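You operate a simulated robot arm through the tools that you are given. There is no shell and no other tool. Be economical: measure what you need, move in short steps, check, and stop when the job is done.

You are at the controls of a simulated robot arm. One attempt, no reset.

## Task
Take the orange-band ring on the counter of the stock rack and put it away on the top of the ring bench. Take the large dark ring on the counter of the stock rack and put it away on the low shelf of the ring rack. Put the box labelled "Filled" from the top of the wash bench on the shelf of the side table and the box marked "Cleaner" on the top of the workbench. Take the large bright ring from the top of the cooling bench and leave it on the brown cover. Set the divider to 3. Push the bottom drawer of the workbench shut. Turn the heat knob to 90 degrees. Put the green crate from the bottom deck of the crate rack on the shelf of the side table. The order is free. Set down upright: green crate.

Only the result counts: the job must be done as asked and must still hold three seconds after the hand-in. Knocking over, shifting, dropping, spilling or breaking anything else fails it. Lids that push on must go on centred and level and be pressed home; caps that screw on are set level and turned clockwise until they are tight.

## Robot
A 6-joint arm with a two-finger parallel gripper on a trunk, on a base that drives. Base frame: it is fixed to the floor where the robot stands at the start and does not move with it; the origin is under the middle of the robot, x ahead of it, y to its left, z up. Units: mm, rad, N and s.
Its first joint turns from -2.897 to 2.897 rad. Places, roughly: bottom drawer of the workbench [-6500, 2200, 500]; brown box, grey box [-7750, 0, 1000]; brown cover [-9750, 500, 750]; divider [-7100, 2300, 900]; green crate [-1750, 750, 500]; heat knob [-5600, 2200, 900]; large bright ring (6x6x3 cm) [-9500, 900, 900]; large dark ring (6x6x3 cm) [400, 500, 900]; low shelf of the ring rack [-2600, -3700, 200]; orange-band ring (6x6x3 cm) [500, 200, 900]; shelf of the side table [-5700, 2500, 300]; top of the ring bench [-4300, -2900, 700]; top of the workbench [-7100, 2500, 900]. Payload 4.1 kg.
The TCP is the grasp point between the finger pads, 23 mm short of the fingertips. In the tool frame z runs along the fingers and y along their closing line. Largest opening 94 mm; finger width 38, thickness 10; the body of the gripper, 54 by 96 mm, starts 39 mm behind the TCP.
Orientation is told as [roll, pitch, yaw] about the base's x, y, z axes, in that order, counted from this pose: with the fingers straight down and closing along the base's y, the tool's x points along the base's -x, its y along +y and its z along -z.

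## Interface
- The arm moves only by the tool nudge_tool. Its argument "moves" is a list that holds one entry, the list of rows, each a list of 7 numbers: the turn, a rotation vector about the tool's x, y, z in rad, then the shift along the tool's x, y, z in mm, then the finger opening in mm, from 0 to 94. In form: [[[ax, ay, az, x, y, z, jaw], ...]]. A call has 1 to 10 rows; each row shifts and turns the commanded pose from where the row before left it, along the tool's axes as they then stand. A row lasts 0.2 s, in which the tool goes at most 50 mm and 0.15 rad; a call with a longer step from one row to the next is refused whole, and so is a gripper value outside its range. Where a pose cannot be reached the arm comes as near as it can. A force on the tool above 40 N (or 10 N above the force at the start of the call, whichever is more), or a blocked arm, ends the call early, and 0.2 s more pass. Each finger travels about 45 mm/s and halts on what it meets, pressing with about 22 N; the grip force reading is that of the motor and also rises with nothing between the fingers. The clock runs only during rows and for 0.2 s after the last one: add rows that do not move to give the fingers time. It gives the time, the measured TCP pose, the force on the tool (base axes), the opening and the grip force at its end, in the units of the frame above (readings bear some noise), with the torque about the TCP (base axes, N m) and any sound that the robot's microphone picked up.
- Cameras (640 x 400 px; columns grow to the right, rows downward): "scene" is now at [12.7, 191.4, 1555.5]; the picture's right is [0.33, -0.94, 0.00], its down [-0.70, -0.25, -0.67] and it looks along [0.63, 0.22, -0.74] (base axes); focal length 278 px, centre (320, 200). "wrist" rides on the gripper at [86, 16, -74] in the tool frame; the picture's right is [-0.18, 0.98, 0.00], its down [-0.58, -0.11, -0.81] and it looks along [-0.79, -0.15, 0.59] (tool axes); focal length 243 px, centre (320, 200). There is no depth. A picture from a camera that has moved, and an enlarged one, comes with that camera's place and axes in the base frame and with its lens.
- get_image(camera): a new picture of that camera. It takes no simulated time.
- lift_body(by): slides the trunk up (or, below 0, down) by that many mm; the arm and the scene camera ride with it, the base frame stays. It gives what a move gives, with no picture.
- base_move(legs): drives the robot by 1 to 6 legs, each [ahead, turn to the left] in mm and rad, along the robot's own axes; the way and the turn of a leg run together, so that a leg with both is an arc; at most 1500 mm and 3.142 rad a leg. The arm and the cameras ride along, it lands a little off, and it stops where it bumps. It gives what a move gives.
- turn_head(pan, tilt): turns the head with the scene camera to pan (to the left, within 2.705 rad either way) and tilt (down, from -0.506 to 1.204), counted from straight ahead of the robot. It gives what a move gives.
- close_up(camera, box): a new picture of the part [left, top, right, bottom] of that camera's present view, enlarged. It takes no simulated time.
- finish_job(): hands the job in; it is judged then, once.

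Work in short steps. Places have to be worked out from the pictures, the camera data and where the tool is seen: move nearer, look again, correct. Check each grasp and each placing, and mend what went wrong. You have 217 turns and 198 pictures in all, those below and enlarged ones among them. Open the gripper and draw the arm clear of the work before you hand the job in, unless the task says otherwise.

The tools are called after "Call:" as a command line: name --argument value ..., lists and objects as JSON in quotes. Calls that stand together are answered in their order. nudge_tool: Moves the arm, as the interface text tells. Its arguments: {"type":"object","properties":{"moves":{"type":"array","items":{"type":"array","items":{"type":"array","items":{"type":"number"}}}}},"required":["moves"]} The other tools are called the same way: lift_body (by) slides the trunk up or down; base_move (legs) drives the base; turn_head (pan, tilt) turns the head that bears the scene camera; get_image (camera) takes a picture; close_up (camera, box) takes an enlarged picture of a part of a camera's view; finish_job () hands the job in.

At the start:

```text
t: 0.0
position: [377.2, 323.3, 1087.6]
tool_rot: [-0.001, -0.002, -0.001]
ft_force: [0.2, -0.4, 0.4]
wrist_torque: [0.0, 0.01, 0.01]
width: 94.1
grip_force: 0.0
trunk travel left (down, up): [-525.0, 65.0]
robot x, y, heading: [-0.4, -2.8, -0.004]
head pan, tilt: [0.337, 0.834]
```

scene: 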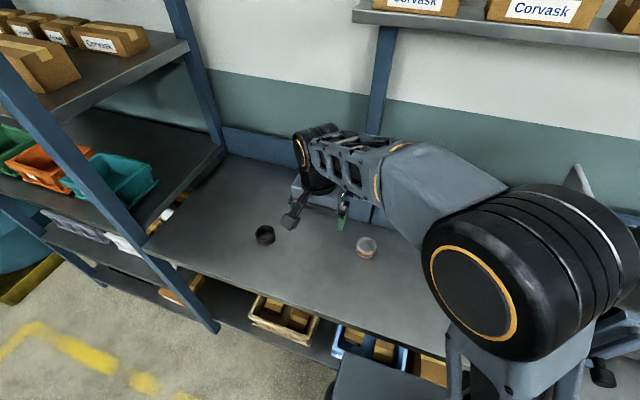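
wrist: 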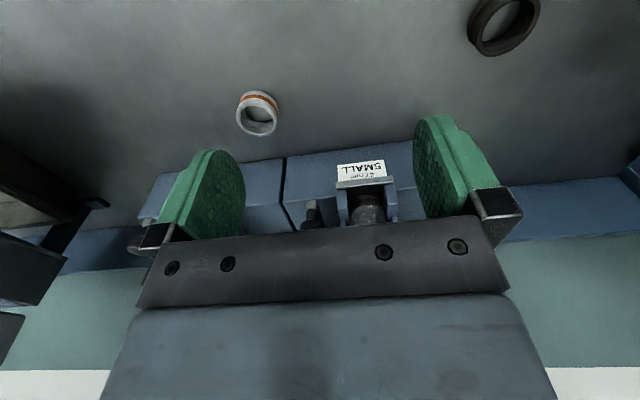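

I estimate the dark ring at about (405,497) and the orange one at about (460,218), with the counter at about z 870. I take enlarged views to see how the rings lie.

Call:
close_up --camera "scene" --box '[230, 180, 430, 305]'

Call:
close_up --camera "wrist" --box '[200, 0, 600, 250]'

```text
3.20 times, centred on (330, 242) of scene
camera zoom: at [12.7, 191.4, 1555.5], right [0.33, -0.94, 0.0], down [-0.7, -0.25, -0.67], along [0.63, 0.22, -0.74], focal length 889 px, centre (288, 64)
```

zoom: 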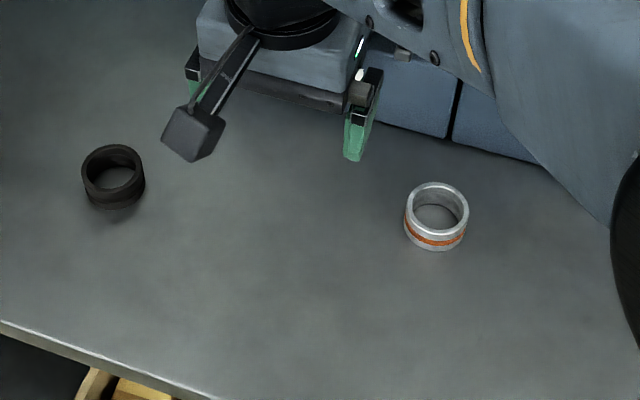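

```text
1.60 times, centred on (400, 125) of wrist
camera zoom: at [289.3, 340.6, 1163.4], right [0.18, 0.98, 0.0], down [0.58, -0.11, 0.81], along [0.79, -0.15, -0.59], focal length 388 px, centre (192, 320)
```

zoom: 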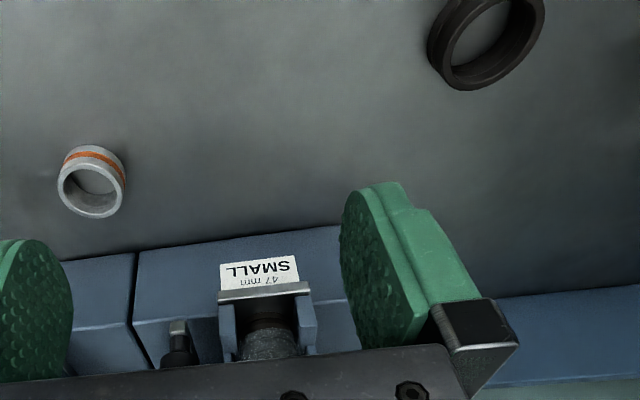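

Triangulating both views puts the orange ring near (482,209), top z about 860, and the dark ring near (424,510). I move over the orange ring with the gripper open.

Call:
nudge_tool --moves '[[[0, 0, 0, -21, -22.8, 27, 94], [0, 0, 0, -21, -22.8, 27, 94], [0, 0, 0, -21, -22.8, 27, 94], [0, 0, 0, -21, -22.8, 27, 94], [0, 0, 0, -21, -22.8, 27, 94], [0, 0, 0, 0, 0, 0, 94]]]'

Call:
get_image --camera "wrist"

Call:
get_image --camera "scene"

```text
t: 1.4
position: [480.5, 206.9, 952.8]
tool_rot: [-0.002, 0.0, 0.001]
ft_force: [1.0, -0.5, -0.1]
wrist_torque: [0.0, -0.01, -0.01]
width: 94.1
grip_force: 0.1
trunk travel left (down, up): [-525.0, 65.0]
robot x, y, heading: [3.5, -1.9, -0.003]
head pan, tilt: [0.337, 0.834]
```

```text
193 pictures are left
camera wrist: at [393.3, 224.9, 1028.6], right [0.18, 0.98, 0.0], down [0.58, -0.11, 0.81], along [0.79, -0.15, -0.59], focal length 243 px, centre (320, 200)
```

wrist: 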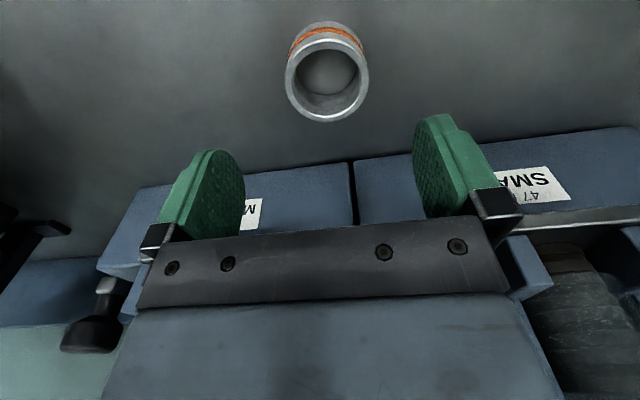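

```text
192 pictures are left
camera scene: at [12.8, 191.3, 1555.5], right [0.33, -0.94, 0.0], down [-0.7, -0.25, -0.67], along [0.63, 0.22, -0.74], focal length 278 px, centre (320, 200)
```

scene: 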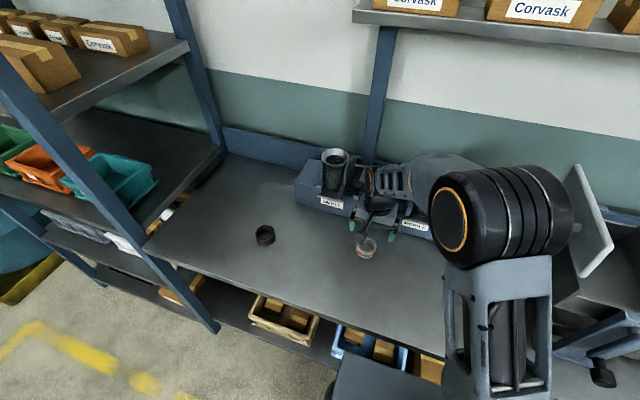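

Ring rim is centred at about (482,213), top z ≈ 858, agreeing with the estimate. I descend to z 855 and close.

Call:
nudge_tool --moves '[[[0, 0, 0, -1, 5, 20, 94], [0, 0, 0, 0, 0, 26, 94], [0, 0, 0, 0, 0, 26, 94], [0, 0, 0, 0, 0, 24, 94], [0, 0, 0, 0, 0, 0, 94], [0, 0, 0, 0, 0, 0, 50], [0, 0, 0, 0, 0, 0, 50], [0, 0, 0, 0, 0, 0, 50], [0, 0, 0, 0, 0, 0, 50]]]'

Call:
get_image --camera "wrist"

```text
t: 2.6
position: [481.8, 211.6, 863.3]
tool_rot: [0.002, -0.009, -0.002]
ft_force: [-12.3, -5.3, 29.0]
wrist_torque: [-1.51, 0.81, -0.44]
width: 94.1
grip_force: 0.2
trunk travel left (down, up): [-525.0, 65.0]
robot x, y, heading: [1.3, 0.2, -0.001]
head pan, tilt: [0.337, 0.834]
stopped in row 5: the force on the tool passed its limit (the readings are from after the stop); the commanded pose is now the measured one
```

```text
191 pictures are left
camera wrist: at [393.9, 230.1, 937.5], right [0.18, 0.98, 0.0], down [0.57, -0.11, 0.81], along [0.8, -0.15, -0.58], focal length 243 px, centre (320, 200)
```

wrist: 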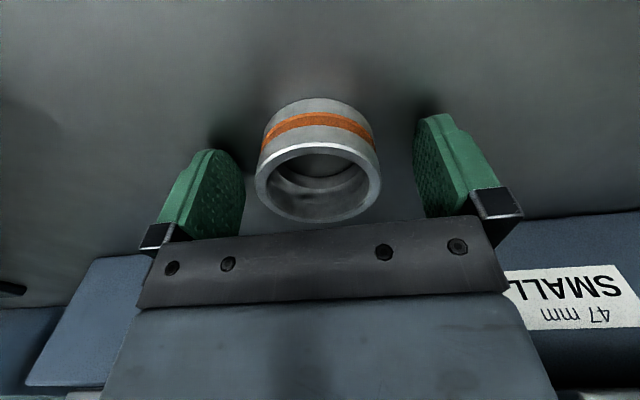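

The fingertips met the counter at TCP z ≈ 863, so the counter is at about 840 and the ring is between the fingers. I back up 3 mm and close.

Call:
nudge_tool --moves '[[[0, 0, 0, 0, 0, -3, 94], [0, 0, 0, 0, 0, 0, 40], [0, 0, 0, 0, 0, 0, 40], [0, 0, 0, 0, 0, 0, 40], [0, 0, 0, 0, 0, 0, 40]]]'

Call:
get_image --camera "wrist"

```text
t: 3.8
position: [484.2, 213.4, 862.8]
tool_rot: [0.001, -0.01, 0.0]
ft_force: [1.6, 0.4, 2.0]
wrist_torque: [-0.03, -0.12, 0.01]
width: 57.0
grip_force: 21.8
trunk travel left (down, up): [-525.0, 65.0]
robot x, y, heading: [2.1, -0.9, 0.008]
head pan, tilt: [0.337, 0.834]
```

```text
190 pictures are left
camera wrist: at [396.1, 231.2, 937.6], right [0.18, 0.98, 0.0], down [0.58, -0.11, 0.81], along [0.8, -0.15, -0.59], focal length 243 px, centre (320, 200)
```

wrist: 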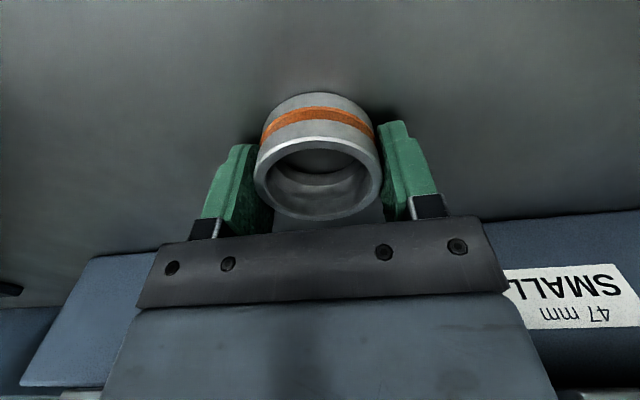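

The orange ring is held (57 mm). I lift it, draw the arm in, and look around behind the robot.

Call:
nudge_tool --moves '[[[0, 0, 0, 0, 0, -30, 40], [0, 0, 0, 0, 0, -40, 40], [0, 0, 0, 0, 0, -40, 40], [0, 0, 0, 0, 0, -40, 40], [0, 0, 0, 30, -30, -20, 40], [0, 0, 0, 30, -30, 0, 40], [0, 0, 0, 30, -30, 0, 40], [0, 0, 0, 30, -30, 0, 40], [0, 0, 0, 30, -30, 0, 40], [0, 0, 0, 0, 0, 0, 40]]]'

Call:
turn_head --pan 2.6 --tilt 0.3

Call:
get_image --camera "scene"

Call:
turn_head --pan -2.6 --tilt 0.3

Call:
get_image --camera "scene"

Call:
turn_head --pan -1.2 --tilt 0.4

Call:
get_image --camera "scene"

```text
t: 6.0
position: [333.2, 61.8, 1033.2]
tool_rot: [0.001, -0.006, -0.001]
ft_force: [0.2, 0.1, -1.8]
wrist_torque: [0.01, -0.02, 0.03]
width: 57.0
grip_force: 22.2
trunk travel left (down, up): [-525.0, 65.0]
robot x, y, heading: [-1.6, 3.0, 0.002]
head pan, tilt: [0.337, 0.834]
```

```text
t: 8.1
position: [332.7, 61.7, 1033.2]
tool_rot: [0.002, -0.007, 0.0]
ft_force: [0.2, -0.2, -1.6]
wrist_torque: [-0.01, 0.01, 0.03]
width: 56.7
grip_force: 22.1
trunk travel left (down, up): [-525.0, 65.0]
robot x, y, heading: [-1.3, -1.2, -0.001]
head pan, tilt: [2.601, 0.3]
```

```text
189 pictures are left
camera scene: at [-141.8, 213.4, 1602.7], right [0.52, 0.86, 0.0], down [0.25, -0.15, -0.96], along [-0.82, 0.49, -0.3], focal length 278 px, centre (320, 200)
```

scene: 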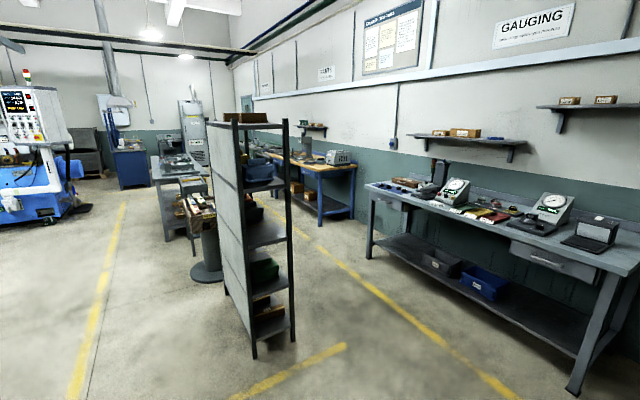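

```text
t: 12.1
position: [333.9, 61.4, 1033.1]
tool_rot: [0.003, -0.007, 0.0]
ft_force: [-0.4, 0.2, -1.6]
wrist_torque: [0.02, -0.02, 0.01]
width: 56.7
grip_force: 21.8
trunk travel left (down, up): [-525.0, 65.0]
robot x, y, heading: [-1.2, 0.7, 0.003]
head pan, tilt: [-2.601, 0.3]
```

```text
188 pictures are left
camera scene: at [-141.9, 117.1, 1602.7], right [-0.52, 0.86, 0.0], down [0.25, 0.15, -0.96], along [-0.82, -0.49, -0.3], focal length 278 px, centre (320, 200)
```

scene: 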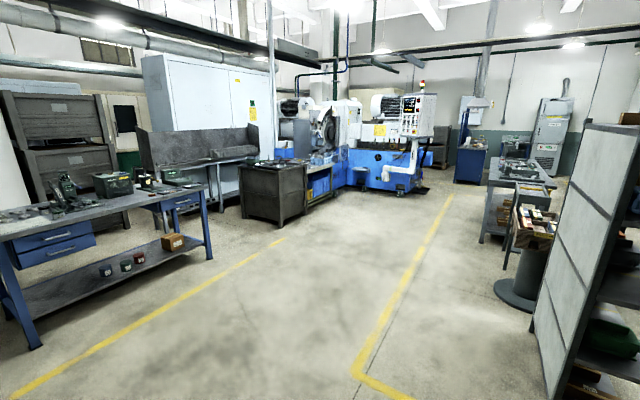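

```text
t: 13.7
position: [333.5, 61.2, 1033.1]
tool_rot: [0.0, -0.006, 0.0]
ft_force: [-0.4, -0.9, -1.8]
wrist_torque: [-0.02, -0.01, 0.01]
width: 56.8
grip_force: 21.9
trunk travel left (down, up): [-525.0, 65.0]
robot x, y, heading: [1.5, 2.5, 0.0]
head pan, tilt: [-1.201, 0.4]
```

```text
187 pictures are left
camera scene: at [-28.4, 78.8, 1593.4], right [-0.93, -0.36, 0.0], down [-0.14, 0.36, -0.92], along [0.33, -0.86, -0.39], focal length 278 px, centre (320, 200)
```

scene: 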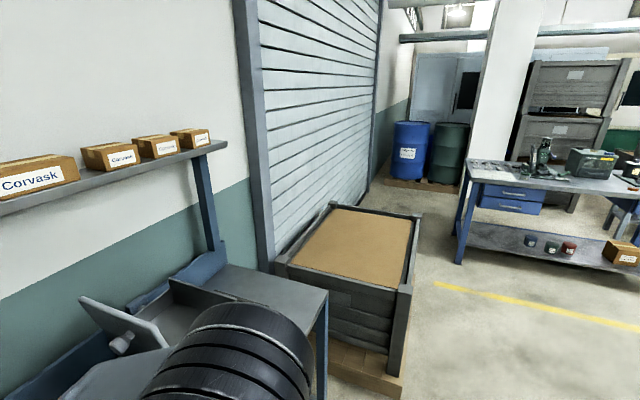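

The aisle behind is clear. I back off from the rack, turn to the right toward the ring bench area, and drive along the open aisle to about (-2500,-1100).

Call:
base_move --legs '[[-600, 0], [0, -2.618], [1500, 0], [700, 0]]'

Call:
turn_head --pan 0.3 --tilt 0.3

Call:
get_image --camera "scene"

Call:
turn_head --pan 1.2 --tilt 0.3

Call:
get_image --camera "scene"

```text
t: 33.8
position: [-2780.6, -1342.6, 1033.3]
tool_rot: [0.002, -0.007, -2.609]
ft_force: [0.3, 0.4, -0.5]
wrist_torque: [0.0, -0.02, 0.0]
width: 56.8
grip_force: 22.0
trunk travel left (down, up): [-525.0, 65.0]
robot x, y, heading: [-2523.2, -1121.5, -2.609]
head pan, tilt: [-1.201, 0.4]
```

```text
t: 35.4
position: [-2780.5, -1341.8, 1032.9]
tool_rot: [0.001, -0.007, -2.61]
ft_force: [0.4, -0.3, -1.3]
wrist_torque: [-0.05, -0.03, -0.01]
width: 56.7
grip_force: 21.5
trunk travel left (down, up): [-525.0, 65.0]
robot x, y, heading: [-2523.8, -1121.0, -2.609]
head pan, tilt: [0.3, 0.3]
```

```text
186 pictures are left
camera scene: at [-2453.2, -1303.7, 1602.7], right [-0.74, 0.67, 0.0], down [0.2, 0.22, -0.96], along [-0.64, -0.71, -0.3], focal length 278 px, centre (320, 200)
```

scene: 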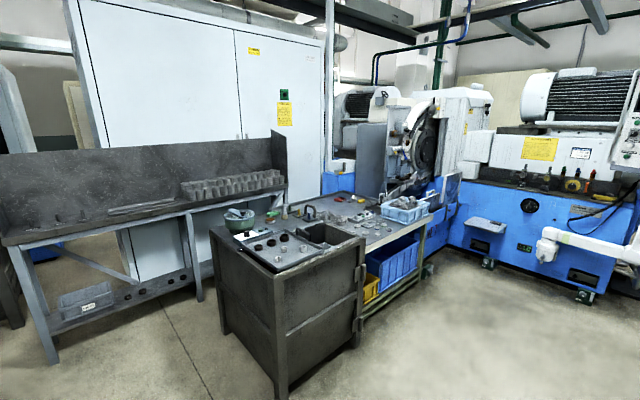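

```text
t: 36.6
position: [-2780.5, -1341.5, 1032.4]
tool_rot: [0.002, -0.007, -2.609]
ft_force: [0.0, -0.4, -2.1]
wrist_torque: [0.03, -0.02, -0.02]
width: 56.6
grip_force: 22.3
trunk travel left (down, up): [-525.0, 65.0]
robot x, y, heading: [-2522.9, -1118.8, -2.613]
head pan, tilt: [1.201, 0.3]
```

```text
185 pictures are left
camera scene: at [-2375.3, -1326.9, 1602.7], right [-0.99, -0.16, 0.0], down [-0.05, 0.29, -0.96], along [0.15, -0.94, -0.3], focal length 278 px, centre (320, 200)
```

scene: 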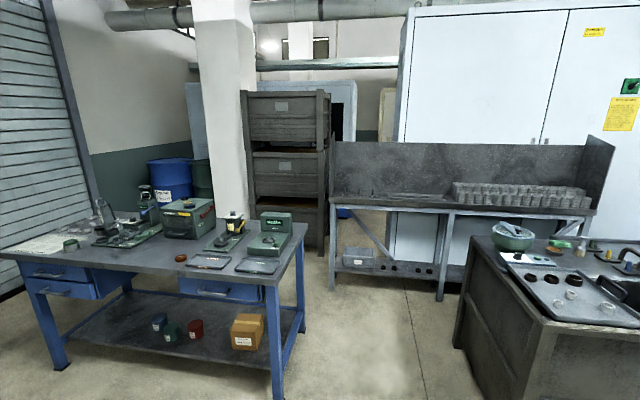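

The ring rack is the grey rack at left, and the ring bench is apparently the green-framed table beside the machine. I zoom in on both.

Call:
turn_head --pan 0.2 --tilt 0.4

Call:
close_up --camera "scene" --box '[200, 120, 480, 295]'

Call:
close_up --camera "scene" --box '[0, 120, 280, 295]'

```text
t: 37.9
position: [-2780.0, -1342.5, 1033.3]
tool_rot: [0.003, -0.006, -2.608]
ft_force: [-0.5, -0.9, -1.9]
wrist_torque: [-0.04, 0.01, 0.0]
width: 56.4
grip_force: 22.0
trunk travel left (down, up): [-525.0, 65.0]
robot x, y, heading: [-2525.6, -1121.1, -2.613]
head pan, tilt: [0.201, 0.4]
```

```text
2.29 times, centred on (340, 208) of scene
camera zoom: at [-2459.1, -1296.7, 1593.4], right [-0.67, 0.74, 0.0], down [0.29, 0.26, -0.92], along [-0.69, -0.62, -0.39], focal length 635 px, centre (274, 183)
```

zoom: 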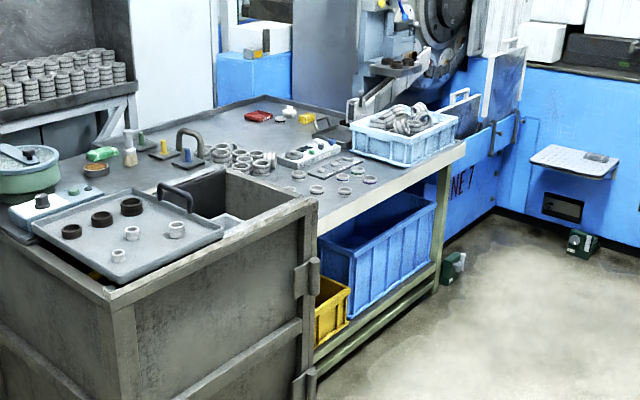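

```text
2.29 times, centred on (140, 208) of scene
camera zoom: at [-2459.1, -1296.7, 1593.4], right [-0.67, 0.74, 0.0], down [0.29, 0.26, -0.92], along [-0.69, -0.62, -0.39], focal length 635 px, centre (731, 183)
```

zoom: 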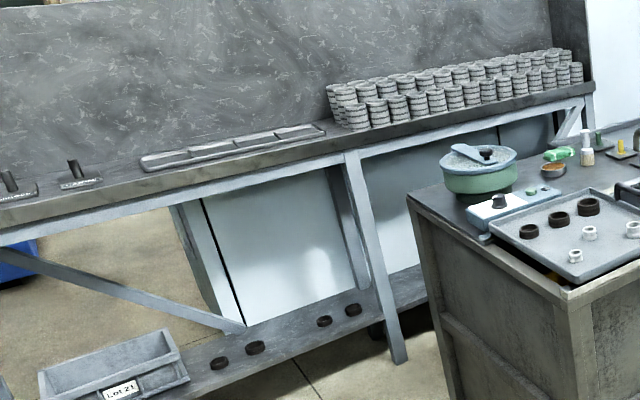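

The bench front edge runs along y ≈ -2345, x from about -3000 to -4740. I drive to about (-4150,-1900), face it and look down.

Call:
base_move --legs '[[0, -0.085], [1500, 0], [300, 0], [0, 1.123]]'

Call:
turn_head --pan 0.2 --tilt 0.7

Call:
get_image --camera "scene"

```text
t: 50.3
position: [-4117.6, -2241.1, 1031.7]
tool_rot: [0.003, -0.006, -1.592]
ft_force: [0.5, 0.3, -1.1]
wrist_torque: [0.02, -0.02, 0.01]
width: 56.6
grip_force: 22.1
trunk travel left (down, up): [-525.0, 65.0]
robot x, y, heading: [-4173.7, -1909.1, -1.596]
head pan, tilt: [0.201, 0.4]
```

```text
t: 51.1
position: [-4116.4, -2239.9, 1032.9]
tool_rot: [0.003, -0.008, -1.592]
ft_force: [-0.5, 0.1, -3.1]
wrist_torque: [-0.01, -0.01, 0.0]
width: 56.7
grip_force: 22.1
trunk travel left (down, up): [-525.0, 65.0]
robot x, y, heading: [-4168.6, -1908.0, -1.594]
head pan, tilt: [0.201, 0.7]
```

```text
182 pictures are left
camera scene: at [-3990.2, -1934.5, 1566.6], right [-0.98, -0.18, 0.0], down [-0.11, 0.63, -0.77], along [0.14, -0.75, -0.64], focal length 278 px, centre (320, 200)
```

scene: 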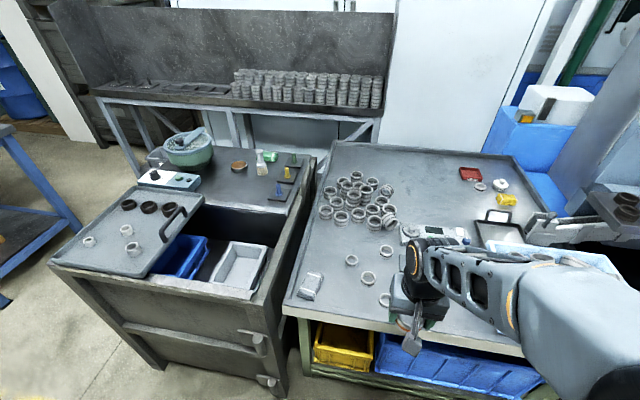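

The ring bench is the right-hand table; a free spot lies near (-3850,-2600) between the ring pile and the front. I shift the base to about (-3900,-2050).

Call:
base_move --legs '[[0, 1.11], [305, 0], [0, -1.085]]'

Call:
turn_head --pan 0.1 --tilt 0.85

Call:
get_image --camera "scene"

Call:
get_image --camera "wrist"

```text
t: 56.0
position: [-3594.1, -2150.6, 1032.3]
tool_rot: [0.002, -0.006, -0.499]
ft_force: [1.2, 0.0, -1.5]
wrist_torque: [-0.03, -0.01, 0.02]
width: 56.9
grip_force: 21.6
trunk travel left (down, up): [-525.0, 65.0]
robot x, y, heading: [-3915.3, -2041.7, -0.498]
head pan, tilt: [0.201, 0.7]
stopped in leg 2: the robot was blocked; the commanded pose is now the measured one
```

```text
t: 56.7
position: [-3592.2, -2150.8, 1032.3]
tool_rot: [0.003, -0.007, -0.5]
ft_force: [0.2, -0.1, -1.8]
wrist_torque: [0.03, -0.01, -0.02]
width: 56.8
grip_force: 22.0
trunk travel left (down, up): [-525.0, 65.0]
robot x, y, heading: [-3914.0, -2040.7, -0.498]
head pan, tilt: [0.099, 0.85]
```

```text
181 pictures are left
camera scene: at [-3817.3, -1901.3, 1554.4], right [-0.39, -0.92, 0.0], down [-0.69, 0.29, -0.66], along [0.61, -0.26, -0.75], focal length 278 px, centre (320, 200)
```

scene: 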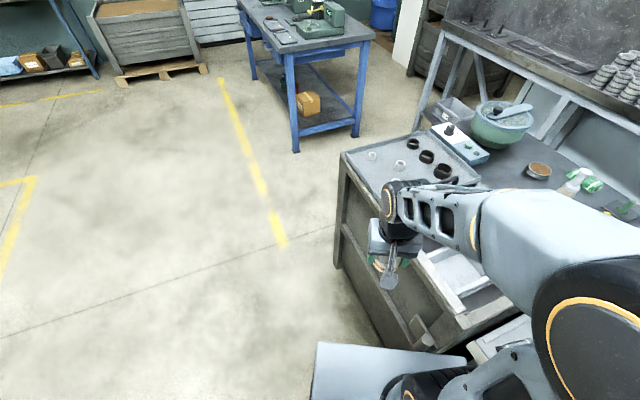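

```text
180 pictures are left
camera wrist: at [-3662.3, -2092.5, 1107.1], right [0.63, 0.77, 0.0], down [0.45, -0.37, 0.81], along [0.63, -0.51, -0.59], focal length 243 px, centre (320, 200)
```

wrist: 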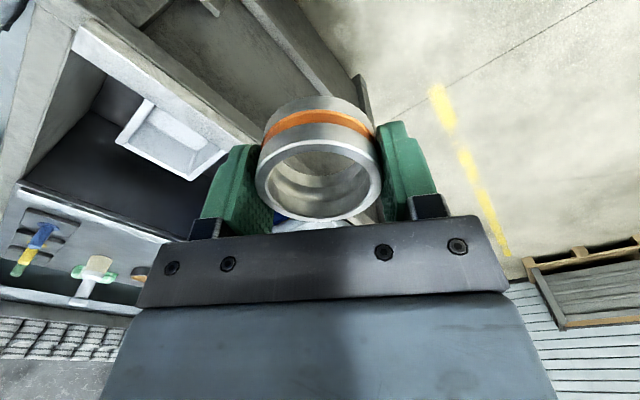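

The base's front edge touched the tank chest, so I back off 120 mm, turn to face the bench and look again.

Call:
base_move --legs '[[-120, 0], [0, -1.073]]'

Call:
turn_head --pan 0.1 --tilt 0.95

Call:
get_image --camera "scene"

```text
t: 60.6
position: [-3960.9, -2321.0, 1033.6]
tool_rot: [0.003, -0.006, -1.574]
ft_force: [-0.2, -0.5, -1.9]
wrist_torque: [0.0, -0.03, 0.01]
width: 56.7
grip_force: 22.0
trunk travel left (down, up): [-525.0, 65.0]
robot x, y, heading: [-4018.1, -1986.9, -1.577]
head pan, tilt: [0.099, 0.85]
```

```text
t: 61.3
position: [-3960.1, -2321.2, 1032.6]
tool_rot: [0.001, -0.004, -1.573]
ft_force: [-0.2, -0.4, -2.0]
wrist_torque: [-0.01, -0.01, 0.0]
width: 56.8
grip_force: 21.8
trunk travel left (down, up): [-525.0, 65.0]
robot x, y, heading: [-4019.6, -1986.0, -1.573]
head pan, tilt: [0.099, 0.949]
```

```text
179 pictures are left
camera scene: at [-3848.8, -2001.2, 1546.8], right [-1.0, -0.09, 0.0], down [-0.08, 0.81, -0.58], along [0.06, -0.58, -0.81], focal length 278 px, centre (320, 200)
```

scene: 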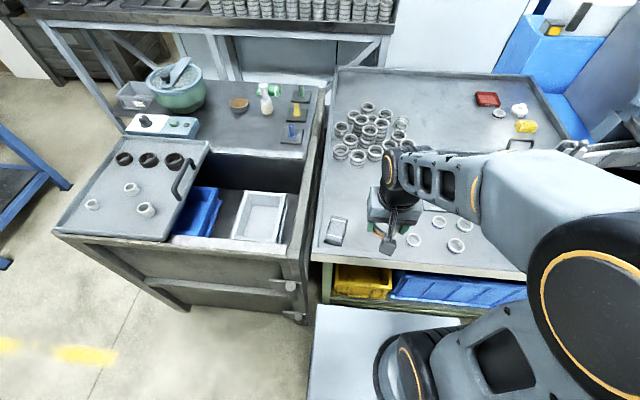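

The base front is just short of the bench. I extend the arm at this height over the free spot (-3848,-2590) and check with the wrist camera.

Call:
nudge_tool --moves '[[[0, 0, 0, -38.4, 16, 0, 40], [0, 0, 0, -38.4, 16, 0, 40], [0, 0, 0, -38.4, 16, 0, 40], [0, 0, 0, -38.4, 16, 0, 40], [0, 0, 0, -38.4, 16, 0, 40], [0, 0, 0, -38.4, 16, 0, 40], [0, 0, 0, -38.4, 16, 0, 40], [0, 0, 0, 0, 0, 0, 40]]]'

Call:
get_image --camera "wrist"

Call:
get_image --camera "scene"

```text
t: 63.1
position: [-3848.8, -2589.5, 1032.3]
tool_rot: [0.001, -0.006, -1.575]
ft_force: [-0.8, -1.3, -2.0]
wrist_torque: [-0.01, 0.0, 0.04]
width: 56.2
grip_force: 21.8
trunk travel left (down, up): [-525.0, 65.0]
robot x, y, heading: [-4021.0, -1984.5, -1.575]
head pan, tilt: [0.099, 0.949]
```

```text
178 pictures are left
camera wrist: at [-3834.1, -2499.9, 1106.7], right [0.98, -0.19, 0.0], down [-0.11, -0.58, 0.81], along [-0.15, -0.79, -0.59], focal length 243 px, centre (320, 200)
```

wrist: 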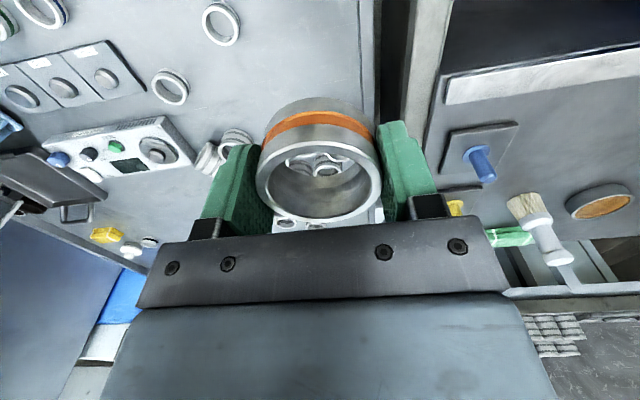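

```text
177 pictures are left
camera scene: at [-3848.6, -2001.4, 1546.8], right [-1.0, -0.09, 0.0], down [-0.08, 0.81, -0.58], along [0.05, -0.58, -0.81], focal length 278 px, centre (320, 200)
```

scene: 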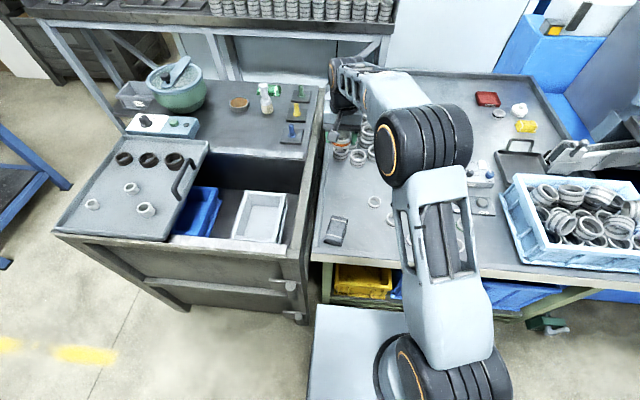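

The spot below is clear but the table lip is close on the +x side, so I shift 20 mm to -x and lower to z ≈ 860, then look.

Call:
nudge_tool --moves '[[[0, 0, 0, 0, -20, 20, 40], [0, 0, 0, 0, 0, 40, 40], [0, 0, 0, 0, 0, 40, 40], [0, 0, 0, 0, 0, 40, 40], [0, 0, 0, 0, 0, 30, 40], [0, 0, 0, 0, 0, 0, 40]]]'

Call:
get_image --camera "wrist"

```text
t: 64.5
position: [-3868.5, -2591.6, 863.2]
tool_rot: [0.001, -0.008, -1.574]
ft_force: [0.1, 0.7, -2.3]
wrist_torque: [0.02, 0.02, -0.02]
width: 56.7
grip_force: 21.4
trunk travel left (down, up): [-525.0, 65.0]
robot x, y, heading: [-4018.2, -1983.7, -1.577]
head pan, tilt: [0.099, 0.949]
```

```text
176 pictures are left
camera wrist: at [-3853.8, -2502.9, 938.1], right [0.98, -0.19, 0.0], down [-0.11, -0.58, 0.81], along [-0.15, -0.8, -0.59], focal length 243 px, centre (320, 200)
```

wrist: 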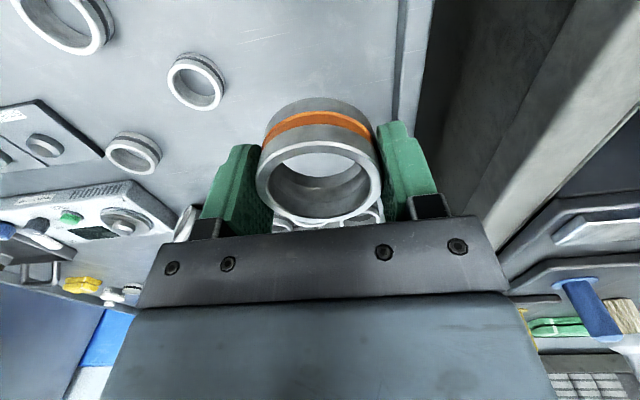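

Triangulating a small ring gives table height ≈ 700. I lower to about 745 first and then touch down in small steps.

Call:
nudge_tool --moves '[[[0, 0, 0, 0, 0, 40, 40], [0, 0, 0, 0, 0, 40, 40], [0, 0, 0, 0, 0, 28, 40], [0, 0, 0, 0, 0, 5, 40], [0, 0, 0, 0, 0, 5, 40], [0, 0, 0, 0, 0, 5, 40], [0, 0, 0, 0, 0, 0, 40]]]'

Call:
get_image --camera "wrist"

```text
t: 66.1
position: [-3869.4, -2591.3, 743.2]
tool_rot: [0.002, -0.007, -1.574]
ft_force: [0.2, 0.2, -0.9]
wrist_torque: [0.01, 0.02, -0.04]
width: 56.9
grip_force: 21.6
trunk travel left (down, up): [-525.0, 65.0]
robot x, y, heading: [-4022.4, -1988.6, -1.575]
head pan, tilt: [0.099, 0.949]
```

```text
175 pictures are left
camera wrist: at [-3853.8, -2502.7, 817.2], right [0.98, -0.19, 0.0], down [-0.11, -0.58, 0.81], along [-0.15, -0.8, -0.59], focal length 243 px, centre (320, 200)
```

wrist: 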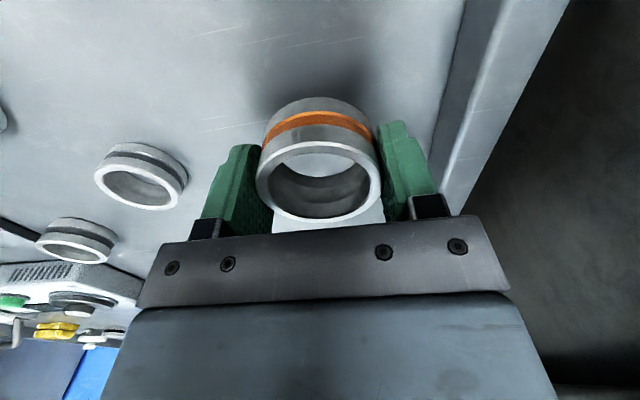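

Still a little above. I continue down in 3 mm steps until contact.

Call:
nudge_tool --moves '[[[0, 0, 0, 0, 0, 4, 40], [0, 0, 0, 0, 0, 4, 40], [0, 0, 0, 0, 0, 4, 40], [0, 0, 0, 0, 0, 3, 40], [0, 0, 0, 0, 0, 3, 40], [0, 0, 0, 0, 0, 3, 40], [0, 0, 0, 0, 0, 3, 40]]]'

```text
t: 67.7
position: [-3869.8, -2591.4, 723.5]
tool_rot: [0.004, -0.013, -1.575]
ft_force: [-1.8, 8.4, 40.2]
wrist_torque: [0.99, 1.26, -0.27]
width: 56.7
grip_force: 21.7
trunk travel left (down, up): [-525.0, 65.0]
robot x, y, heading: [-4020.7, -1986.1, -1.579]
head pan, tilt: [0.099, 0.949]
```

Touched down at z 723.5. I ease up 2 mm, open to 72 mm, and rise.

Call:
nudge_tool --moves '[[[0, 0, 0, 0, 0, -2, 40], [0, 0, 0, 0, 0, 0, 72], [0, 0, 0, 0, 0, 0, 72], [0, 0, 0, 0, 0, 0, 72], [0, 0, 0, 0, 0, -20, 72], [0, 0, 0, 0, 0, -30, 72], [0, 0, 0, 0, 0, -40, 72], [0, 0, 0, 0, 0, -40, 72]]]'

Call:
get_image --camera "wrist"

```text
t: 69.5
position: [-3869.5, -2592.3, 849.9]
tool_rot: [0.002, -0.005, -1.576]
ft_force: [0.0, -0.1, -0.2]
wrist_torque: [-0.01, 0.01, 0.02]
width: 72.0
grip_force: 0.0
trunk travel left (down, up): [-525.0, 65.0]
robot x, y, heading: [-4020.3, -1988.9, -1.578]
head pan, tilt: [0.099, 0.949]
```

```text
174 pictures are left
camera wrist: at [-3854.4, -2502.7, 924.5], right [0.98, -0.19, 0.0], down [-0.11, -0.58, 0.81], along [-0.15, -0.79, -0.59], focal length 243 px, centre (320, 200)
```

wrist: 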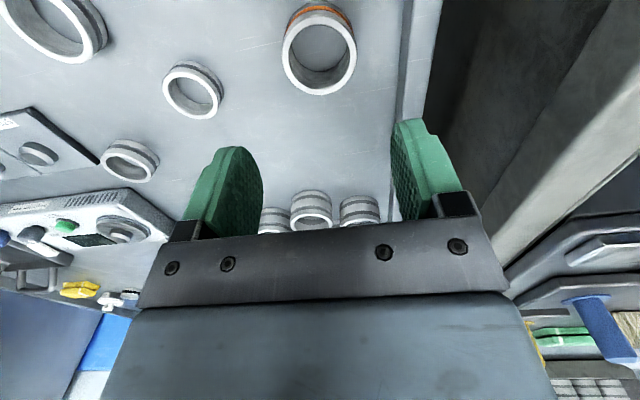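

The orange ring stands on the ring bench. I raise and retract the arm and drive back toward the stock rack for the dark ring.

Call:
nudge_tool --moves '[[[0, 0, 0, 0, 0, -45, 94], [0, 0, 0, 0, 0, -45, 94], [0, 0, 0, 0, 0, -45, 94], [0, 0, 0, 0, 0, -45, 94], [0, 0, 0, 45, -18, 0, 94], [0, 0, 0, 45, -18, 0, 94], [0, 0, 0, 45, -18, 0, 94], [0, 0, 0, 45, -18, 0, 94], [0, 0, 0, 45, -18, 0, 94], [0, 0, 0, 45, 0, 0, 94]]]'

Call:
base_move --legs '[[-300, 0], [0, 2.105], [1500, 0], [1500, 0], [844, 0], [0, -0.528]]'

Call:
turn_head --pan 0.2 --tilt 0.7

Call:
get_image --camera "scene"

```text
t: 71.7
position: [-3959.7, -2320.0, 1028.9]
tool_rot: [0.001, -0.008, -1.574]
ft_force: [0.4, -0.1, 0.5]
wrist_torque: [-0.02, 0.02, -0.01]
width: 94.1
grip_force: 0.1
trunk travel left (down, up): [-525.0, 65.0]
robot x, y, heading: [-4020.7, -1987.4, -1.574]
head pan, tilt: [0.099, 0.949]
```

```text
t: 98.2
position: [-405.0, 306.2, 1028.2]
tool_rot: [0.002, -0.005, 0.001]
ft_force: [-0.6, -1.0, -1.0]
wrist_torque: [-0.04, 0.02, 0.0]
width: 93.9
grip_force: 0.2
trunk travel left (down, up): [-525.0, 65.0]
robot x, y, heading: [-736.1, 243.0, 0.0]
head pan, tilt: [0.099, 0.949]
```

```text
t: 99.0
position: [-406.4, 305.6, 1028.8]
tool_rot: [0.002, -0.007, -0.001]
ft_force: [-0.6, 0.3, 0.0]
wrist_torque: [0.04, -0.03, 0.0]
width: 93.9
grip_force: 0.0
trunk travel left (down, up): [-525.0, 65.0]
robot x, y, heading: [-737.7, 241.7, -0.0]
head pan, tilt: [0.201, 0.7]
```

```text
173 pictures are left
camera scene: at [-718.5, 425.2, 1566.5], right [0.2, -0.98, 0.0], down [-0.63, -0.13, -0.76], along [0.75, 0.15, -0.64], focal length 278 px, centre (320, 200)
```

scene: 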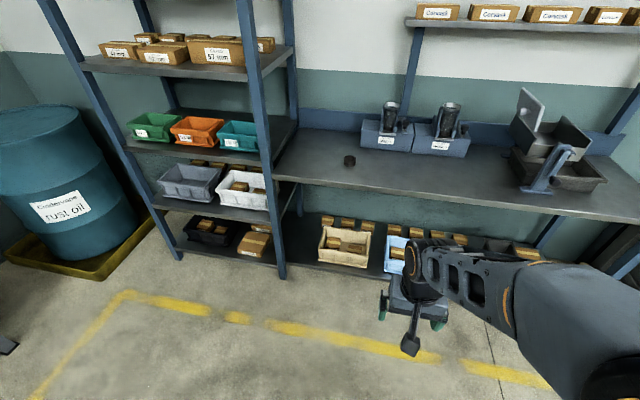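

Position good. I drive forward 720 mm to the counter and swing the tool over the dark ring's spot (424,510).

Call:
base_move --legs '[[720, 0]]'

Call:
nudge_tool --moves '[[[0, 0, 0, -18, 38, 15, 94], [0, 0, 0, -18, 38, 15, 94], [0, 0, 0, -18, 38, 15, 94], [0, 0, 0, -18, 38, 15, 94], [0, 0, 0, -18, 38, 15, 94], [0, 0, 0, 0, 0, 0, 94]]]'

Call:
get_image --camera "wrist"

```text
t: 102.9
position: [312.7, 305.8, 1029.1]
tool_rot: [0.001, -0.006, 0.0]
ft_force: [0.7, 0.4, 0.7]
wrist_torque: [-0.02, 0.04, -0.04]
width: 94.2
grip_force: 0.1
trunk travel left (down, up): [-525.0, 65.0]
robot x, y, heading: [-17.8, 244.1, -0.003]
head pan, tilt: [0.201, 0.7]
```

```text
t: 104.3
position: [404.2, 494.9, 954.4]
tool_rot: [0.002, -0.006, -0.002]
ft_force: [0.9, -0.1, -0.2]
wrist_torque: [-0.03, 0.0, 0.0]
width: 94.2
grip_force: 0.0
trunk travel left (down, up): [-525.0, 65.0]
robot x, y, heading: [-20.8, 240.3, -0.001]
head pan, tilt: [0.201, 0.7]
```

```text
172 pictures are left
camera wrist: at [316.1, 513.4, 1028.9], right [0.18, 0.98, 0.0], down [0.58, -0.11, 0.81], along [0.8, -0.15, -0.59], focal length 243 px, centre (320, 200)
```

wrist: 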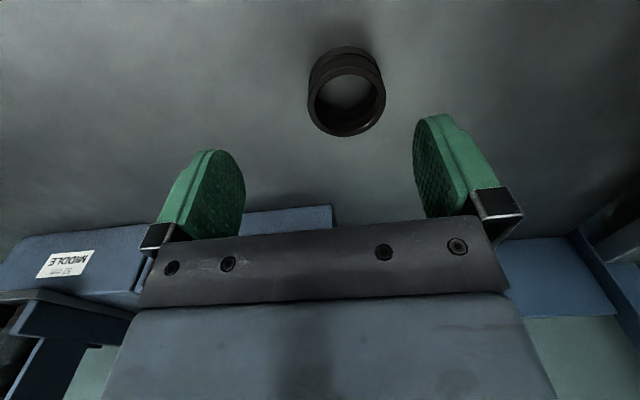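

Ring rim is at (415,513). I correct and descend to z ≈ 865, then close.

Call:
nudge_tool --moves '[[[0, 0, 0, -11, 19, 20, 94], [0, 0, 0, 0, 0, 25, 94], [0, 0, 0, 0, 0, 25, 94], [0, 0, 0, 0, 0, 19, 94], [0, 0, 0, 0, 0, 0, 40], [0, 0, 0, 0, 0, 0, 40], [0, 0, 0, 0, 0, 0, 40], [0, 0, 0, 0, 0, 0, 40], [0, 0, 0, 0, 0, 0, 40]]]'

Call:
get_image --camera "wrist"

```text
t: 106.3
position: [416.3, 514.9, 865.3]
tool_rot: [0.002, -0.006, -0.001]
ft_force: [0.0, -0.2, -0.4]
wrist_torque: [0.01, -0.01, 0.03]
width: 56.8
grip_force: 21.8
trunk travel left (down, up): [-525.0, 65.0]
robot x, y, heading: [-19.6, 240.4, -0.006]
head pan, tilt: [0.201, 0.7]
```

```text
171 pictures are left
camera wrist: at [328.1, 532.7, 939.5], right [0.18, 0.98, 0.0], down [0.58, -0.11, 0.81], along [0.8, -0.15, -0.59], focal length 243 px, centre (320, 200)
```

wrist: 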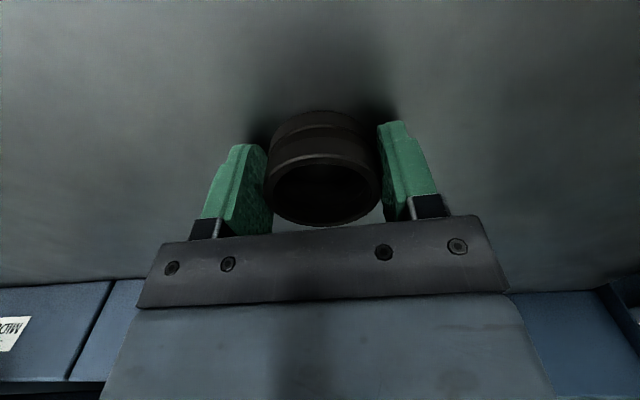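

The dark ring is gripped. I lift, retract, and drive to the aisle in front of the ring rack, about (-2560,-2000) facing -y.

Call:
nudge_tool --moves '[[[0, 0, 0, 0, 0, -30, 40], [0, 0, 0, 0, 0, -45, 40], [0, 0, 0, 0, 0, -45, 40], [0, 0, 0, 0, 0, -45, 40], [0, 0, 0, 20, -40, 0, 40], [0, 0, 0, 20, -40, 0, 40], [0, 0, 0, 20, -40, 0, 40], [0, 0, 0, 20, -40, 0, 40], [0, 0, 0, 20, -40, 0, 40], [0, 0, 0, 0, 0, 0, 40]]]'

Call:
base_move --legs '[[-700, 0], [0, -2.2565], [1500, 0], [1390, 0], [0, 0.6877]]'

Call:
turn_head --pan 0.1 --tilt 0.5

Call:
get_image --camera "scene"

```text
t: 108.5
position: [311.8, 314.7, 1030.4]
tool_rot: [0.002, -0.007, 0.001]
ft_force: [-0.3, 0.1, -1.2]
wrist_torque: [-0.06, 0.02, -0.02]
width: 56.7
grip_force: 22.3
trunk travel left (down, up): [-525.0, 65.0]
robot x, y, heading: [-18.2, 244.0, 0.002]
head pan, tilt: [0.201, 0.7]
```

```text
t: 133.2
position: [-2473.9, -2350.0, 1029.6]
tool_rot: [0.004, -0.005, -1.577]
ft_force: [0.1, -0.2, -0.9]
wrist_torque: [0.02, 0.03, 0.02]
width: 56.8
grip_force: 22.0
trunk travel left (down, up): [-525.0, 65.0]
robot x, y, heading: [-2546.1, -2018.2, -1.569]
head pan, tilt: [0.201, 0.7]
```

```text
t: 133.9
position: [-2473.8, -2350.0, 1030.1]
tool_rot: [0.001, -0.006, -1.574]
ft_force: [0.1, -0.3, -0.5]
wrist_torque: [0.03, 0.01, 0.01]
width: 56.6
grip_force: 21.7
trunk travel left (down, up): [-525.0, 65.0]
robot x, y, heading: [-2545.7, -2017.7, -1.577]
head pan, tilt: [0.099, 0.499]
```

```text
170 pictures are left
camera scene: at [-2371.4, -2049.4, 1584.2], right [-1.0, -0.1, 0.0], down [-0.05, 0.48, -0.88], along [0.08, -0.87, -0.48], focal length 278 px, centre (320, 200)
```

scene: 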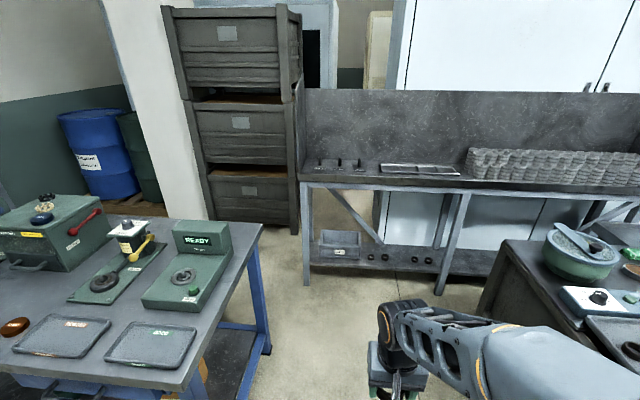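

The rack's low shelf front edge is at about y = -3590, and a free gap between dark rings is near x = -2817. I drive forward 1150 mm.

Call:
base_move --legs '[[1150, 0]]'

Call:
turn_head --pan -0.3 --tilt 1.0

Call:
get_image --camera "scene"

Call:
get_image --camera "wrist"

```text
t: 139.6
position: [-2480.8, -3466.8, 1030.4]
tool_rot: [0.0, -0.006, -1.579]
ft_force: [1.2, -0.5, -2.0]
wrist_torque: [0.03, -0.01, 0.0]
width: 56.6
grip_force: 22.2
trunk travel left (down, up): [-525.0, 65.0]
robot x, y, heading: [-2549.9, -3132.7, -1.575]
head pan, tilt: [0.099, 0.499]
```

```text
t: 140.6
position: [-2481.7, -3467.9, 1028.9]
tool_rot: [0.001, -0.005, -1.579]
ft_force: [1.0, -0.2, -1.1]
wrist_torque: [0.01, 0.0, 0.0]
width: 56.7
grip_force: 21.7
trunk travel left (down, up): [-525.0, 65.0]
robot x, y, heading: [-2546.7, -3130.4, -1.577]
head pan, tilt: [-0.3, 1.0]
```

```text
169 pictures are left
camera scene: at [-2407.1, -3142.4, 1543.3], right [-0.95, 0.3, 0.0], down [0.25, 0.8, -0.54], along [-0.16, -0.52, -0.84], focal length 278 px, centre (320, 200)
```

scene: 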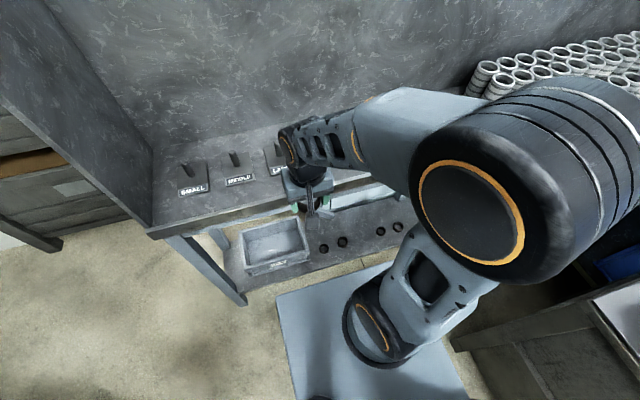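

```text
168 pictures are left
camera wrist: at [-2466.3, -3377.8, 1103.9], right [0.98, -0.19, 0.0], down [-0.11, -0.58, 0.81], along [-0.15, -0.8, -0.59], focal length 243 px, centre (320, 200)
```

wrist: 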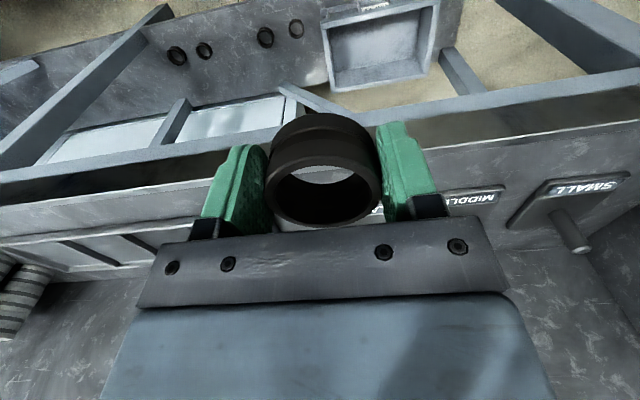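

The tool is in front of the rack edge; I lower the trunk by 500 mm so the arm can reach under the rack's top, then look.

Call:
lift_body --by -500

Call:
get_image --camera "scene"

Call:
get_image --camera "wrist"

```text
refused: -500 is not a number from -400 to 400
```

```text
167 pictures are left
camera scene: at [-2407.1, -3142.4, 1543.3], right [-0.95, 0.3, 0.0], down [0.25, 0.8, -0.54], along [-0.16, -0.52, -0.84], focal length 278 px, centre (320, 200)
```

scene: 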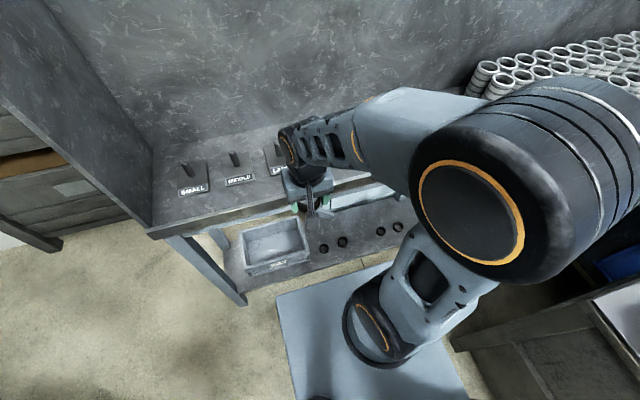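

```text
166 pictures are left
camera wrist: at [-2466.3, -3377.8, 1103.9], right [0.98, -0.19, 0.0], down [-0.11, -0.58, 0.81], along [-0.15, -0.8, -0.59], focal length 243 px, centre (320, 200)
```

wrist: 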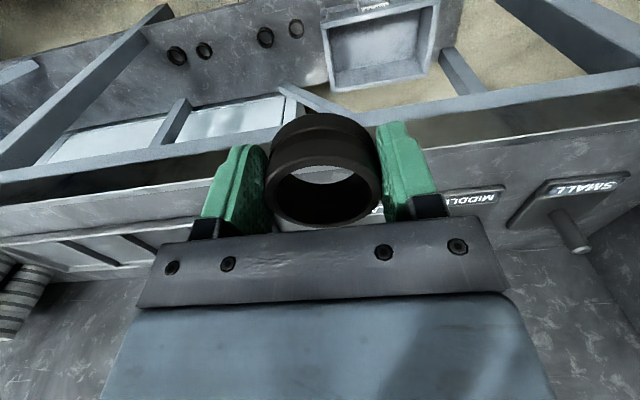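

The limit is 400 per call. I lower by 400 and look.

Call:
lift_body --by -400

Call:
get_image --camera "scene"

```text
t: 144.4
position: [-2482.4, -3466.5, 628.4]
tool_rot: [0.001, -0.005, -1.578]
ft_force: [0.5, -0.3, -2.0]
wrist_torque: [0.01, 0.02, 0.0]
width: 56.6
grip_force: 22.1
trunk travel left (down, up): [-125.0, 465.0]
robot x, y, heading: [-2555.0, -3131.1, -1.577]
head pan, tilt: [-0.3, 1.0]
```

```text
165 pictures are left
camera scene: at [-2407.2, -3142.3, 1143.2], right [-0.95, 0.3, 0.0], down [0.25, 0.8, -0.54], along [-0.16, -0.51, -0.84], focal length 278 px, centre (320, 200)
```

scene: 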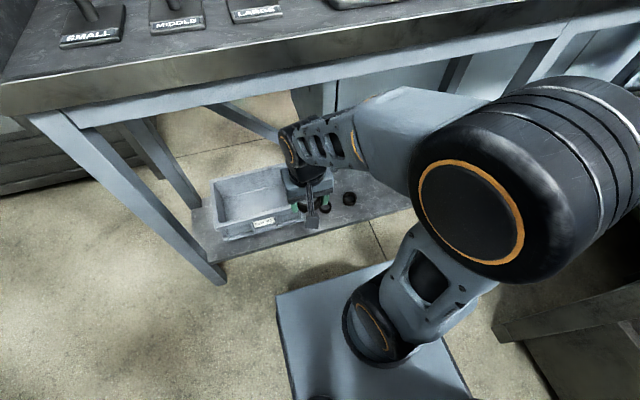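

The plate with the arm rides on the trunk. I lower another 110 mm and move the tool at that height toward x = -2817 in front of the rack, then check.

Call:
lift_body --by -110

Call:
nudge_tool --moves '[[[0, 0, 0, 0, -42, 15, 40], [0, 0, 0, 0, -42, 15, 40], [0, 0, 0, 0, -42, 15, 40], [0, 0, 0, 0, -42, 15, 40], [0, 0, 0, 0, -42, 15, 40], [0, 0, 0, 0, -42, 15, 40], [0, 0, 0, 0, -42, 15, 40], [0, 0, 0, 0, -42, 15, 40], [0, 0, 0, 0, 0, 0, 40]]]'

Call:
get_image --camera "scene"

Call:
get_image --camera "wrist"

```text
t: 145.8
position: [-2481.0, -3466.8, 519.0]
tool_rot: [0.002, -0.004, -1.578]
ft_force: [-0.3, -0.2, -0.9]
wrist_torque: [0.0, -0.01, -0.02]
width: 56.8
grip_force: 22.1
trunk travel left (down, up): [-15.0, 575.0]
robot x, y, heading: [-2552.2, -3136.7, -1.575]
head pan, tilt: [-0.3, 1.0]
```

```text
t: 147.8
position: [-2816.5, -3462.0, 400.7]
tool_rot: [0.001, -0.005, -1.577]
ft_force: [-0.1, 0.6, -1.8]
wrist_torque: [-0.01, -0.01, -0.02]
width: 56.7
grip_force: 22.1
trunk travel left (down, up): [-15.0, 575.0]
robot x, y, heading: [-2552.4, -3133.0, -1.579]
head pan, tilt: [-0.3, 1.0]
```

```text
164 pictures are left
camera scene: at [-2407.4, -3142.3, 1033.2], right [-0.95, 0.3, 0.0], down [0.26, 0.8, -0.54], along [-0.16, -0.51, -0.84], focal length 278 px, centre (320, 200)
```

scene: 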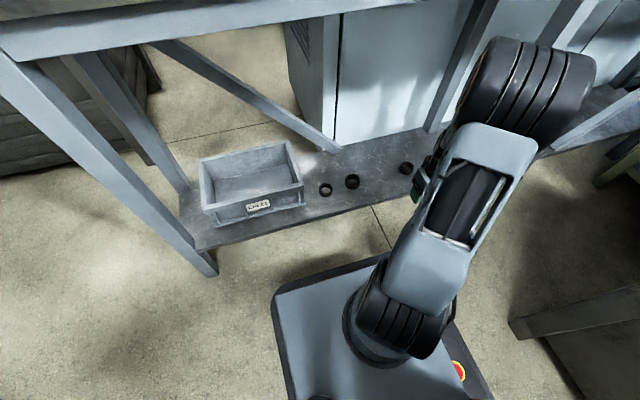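

```text
163 pictures are left
camera wrist: at [-2801.5, -3373.6, 475.7], right [0.98, -0.19, 0.0], down [-0.11, -0.58, 0.81], along [-0.15, -0.8, -0.59], focal length 243 px, centre (320, 200)
```

wrist: 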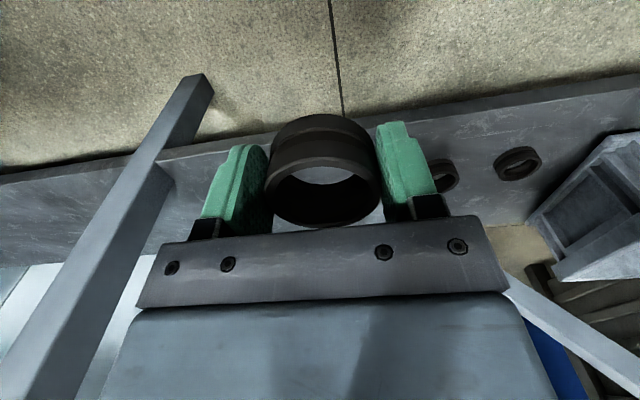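

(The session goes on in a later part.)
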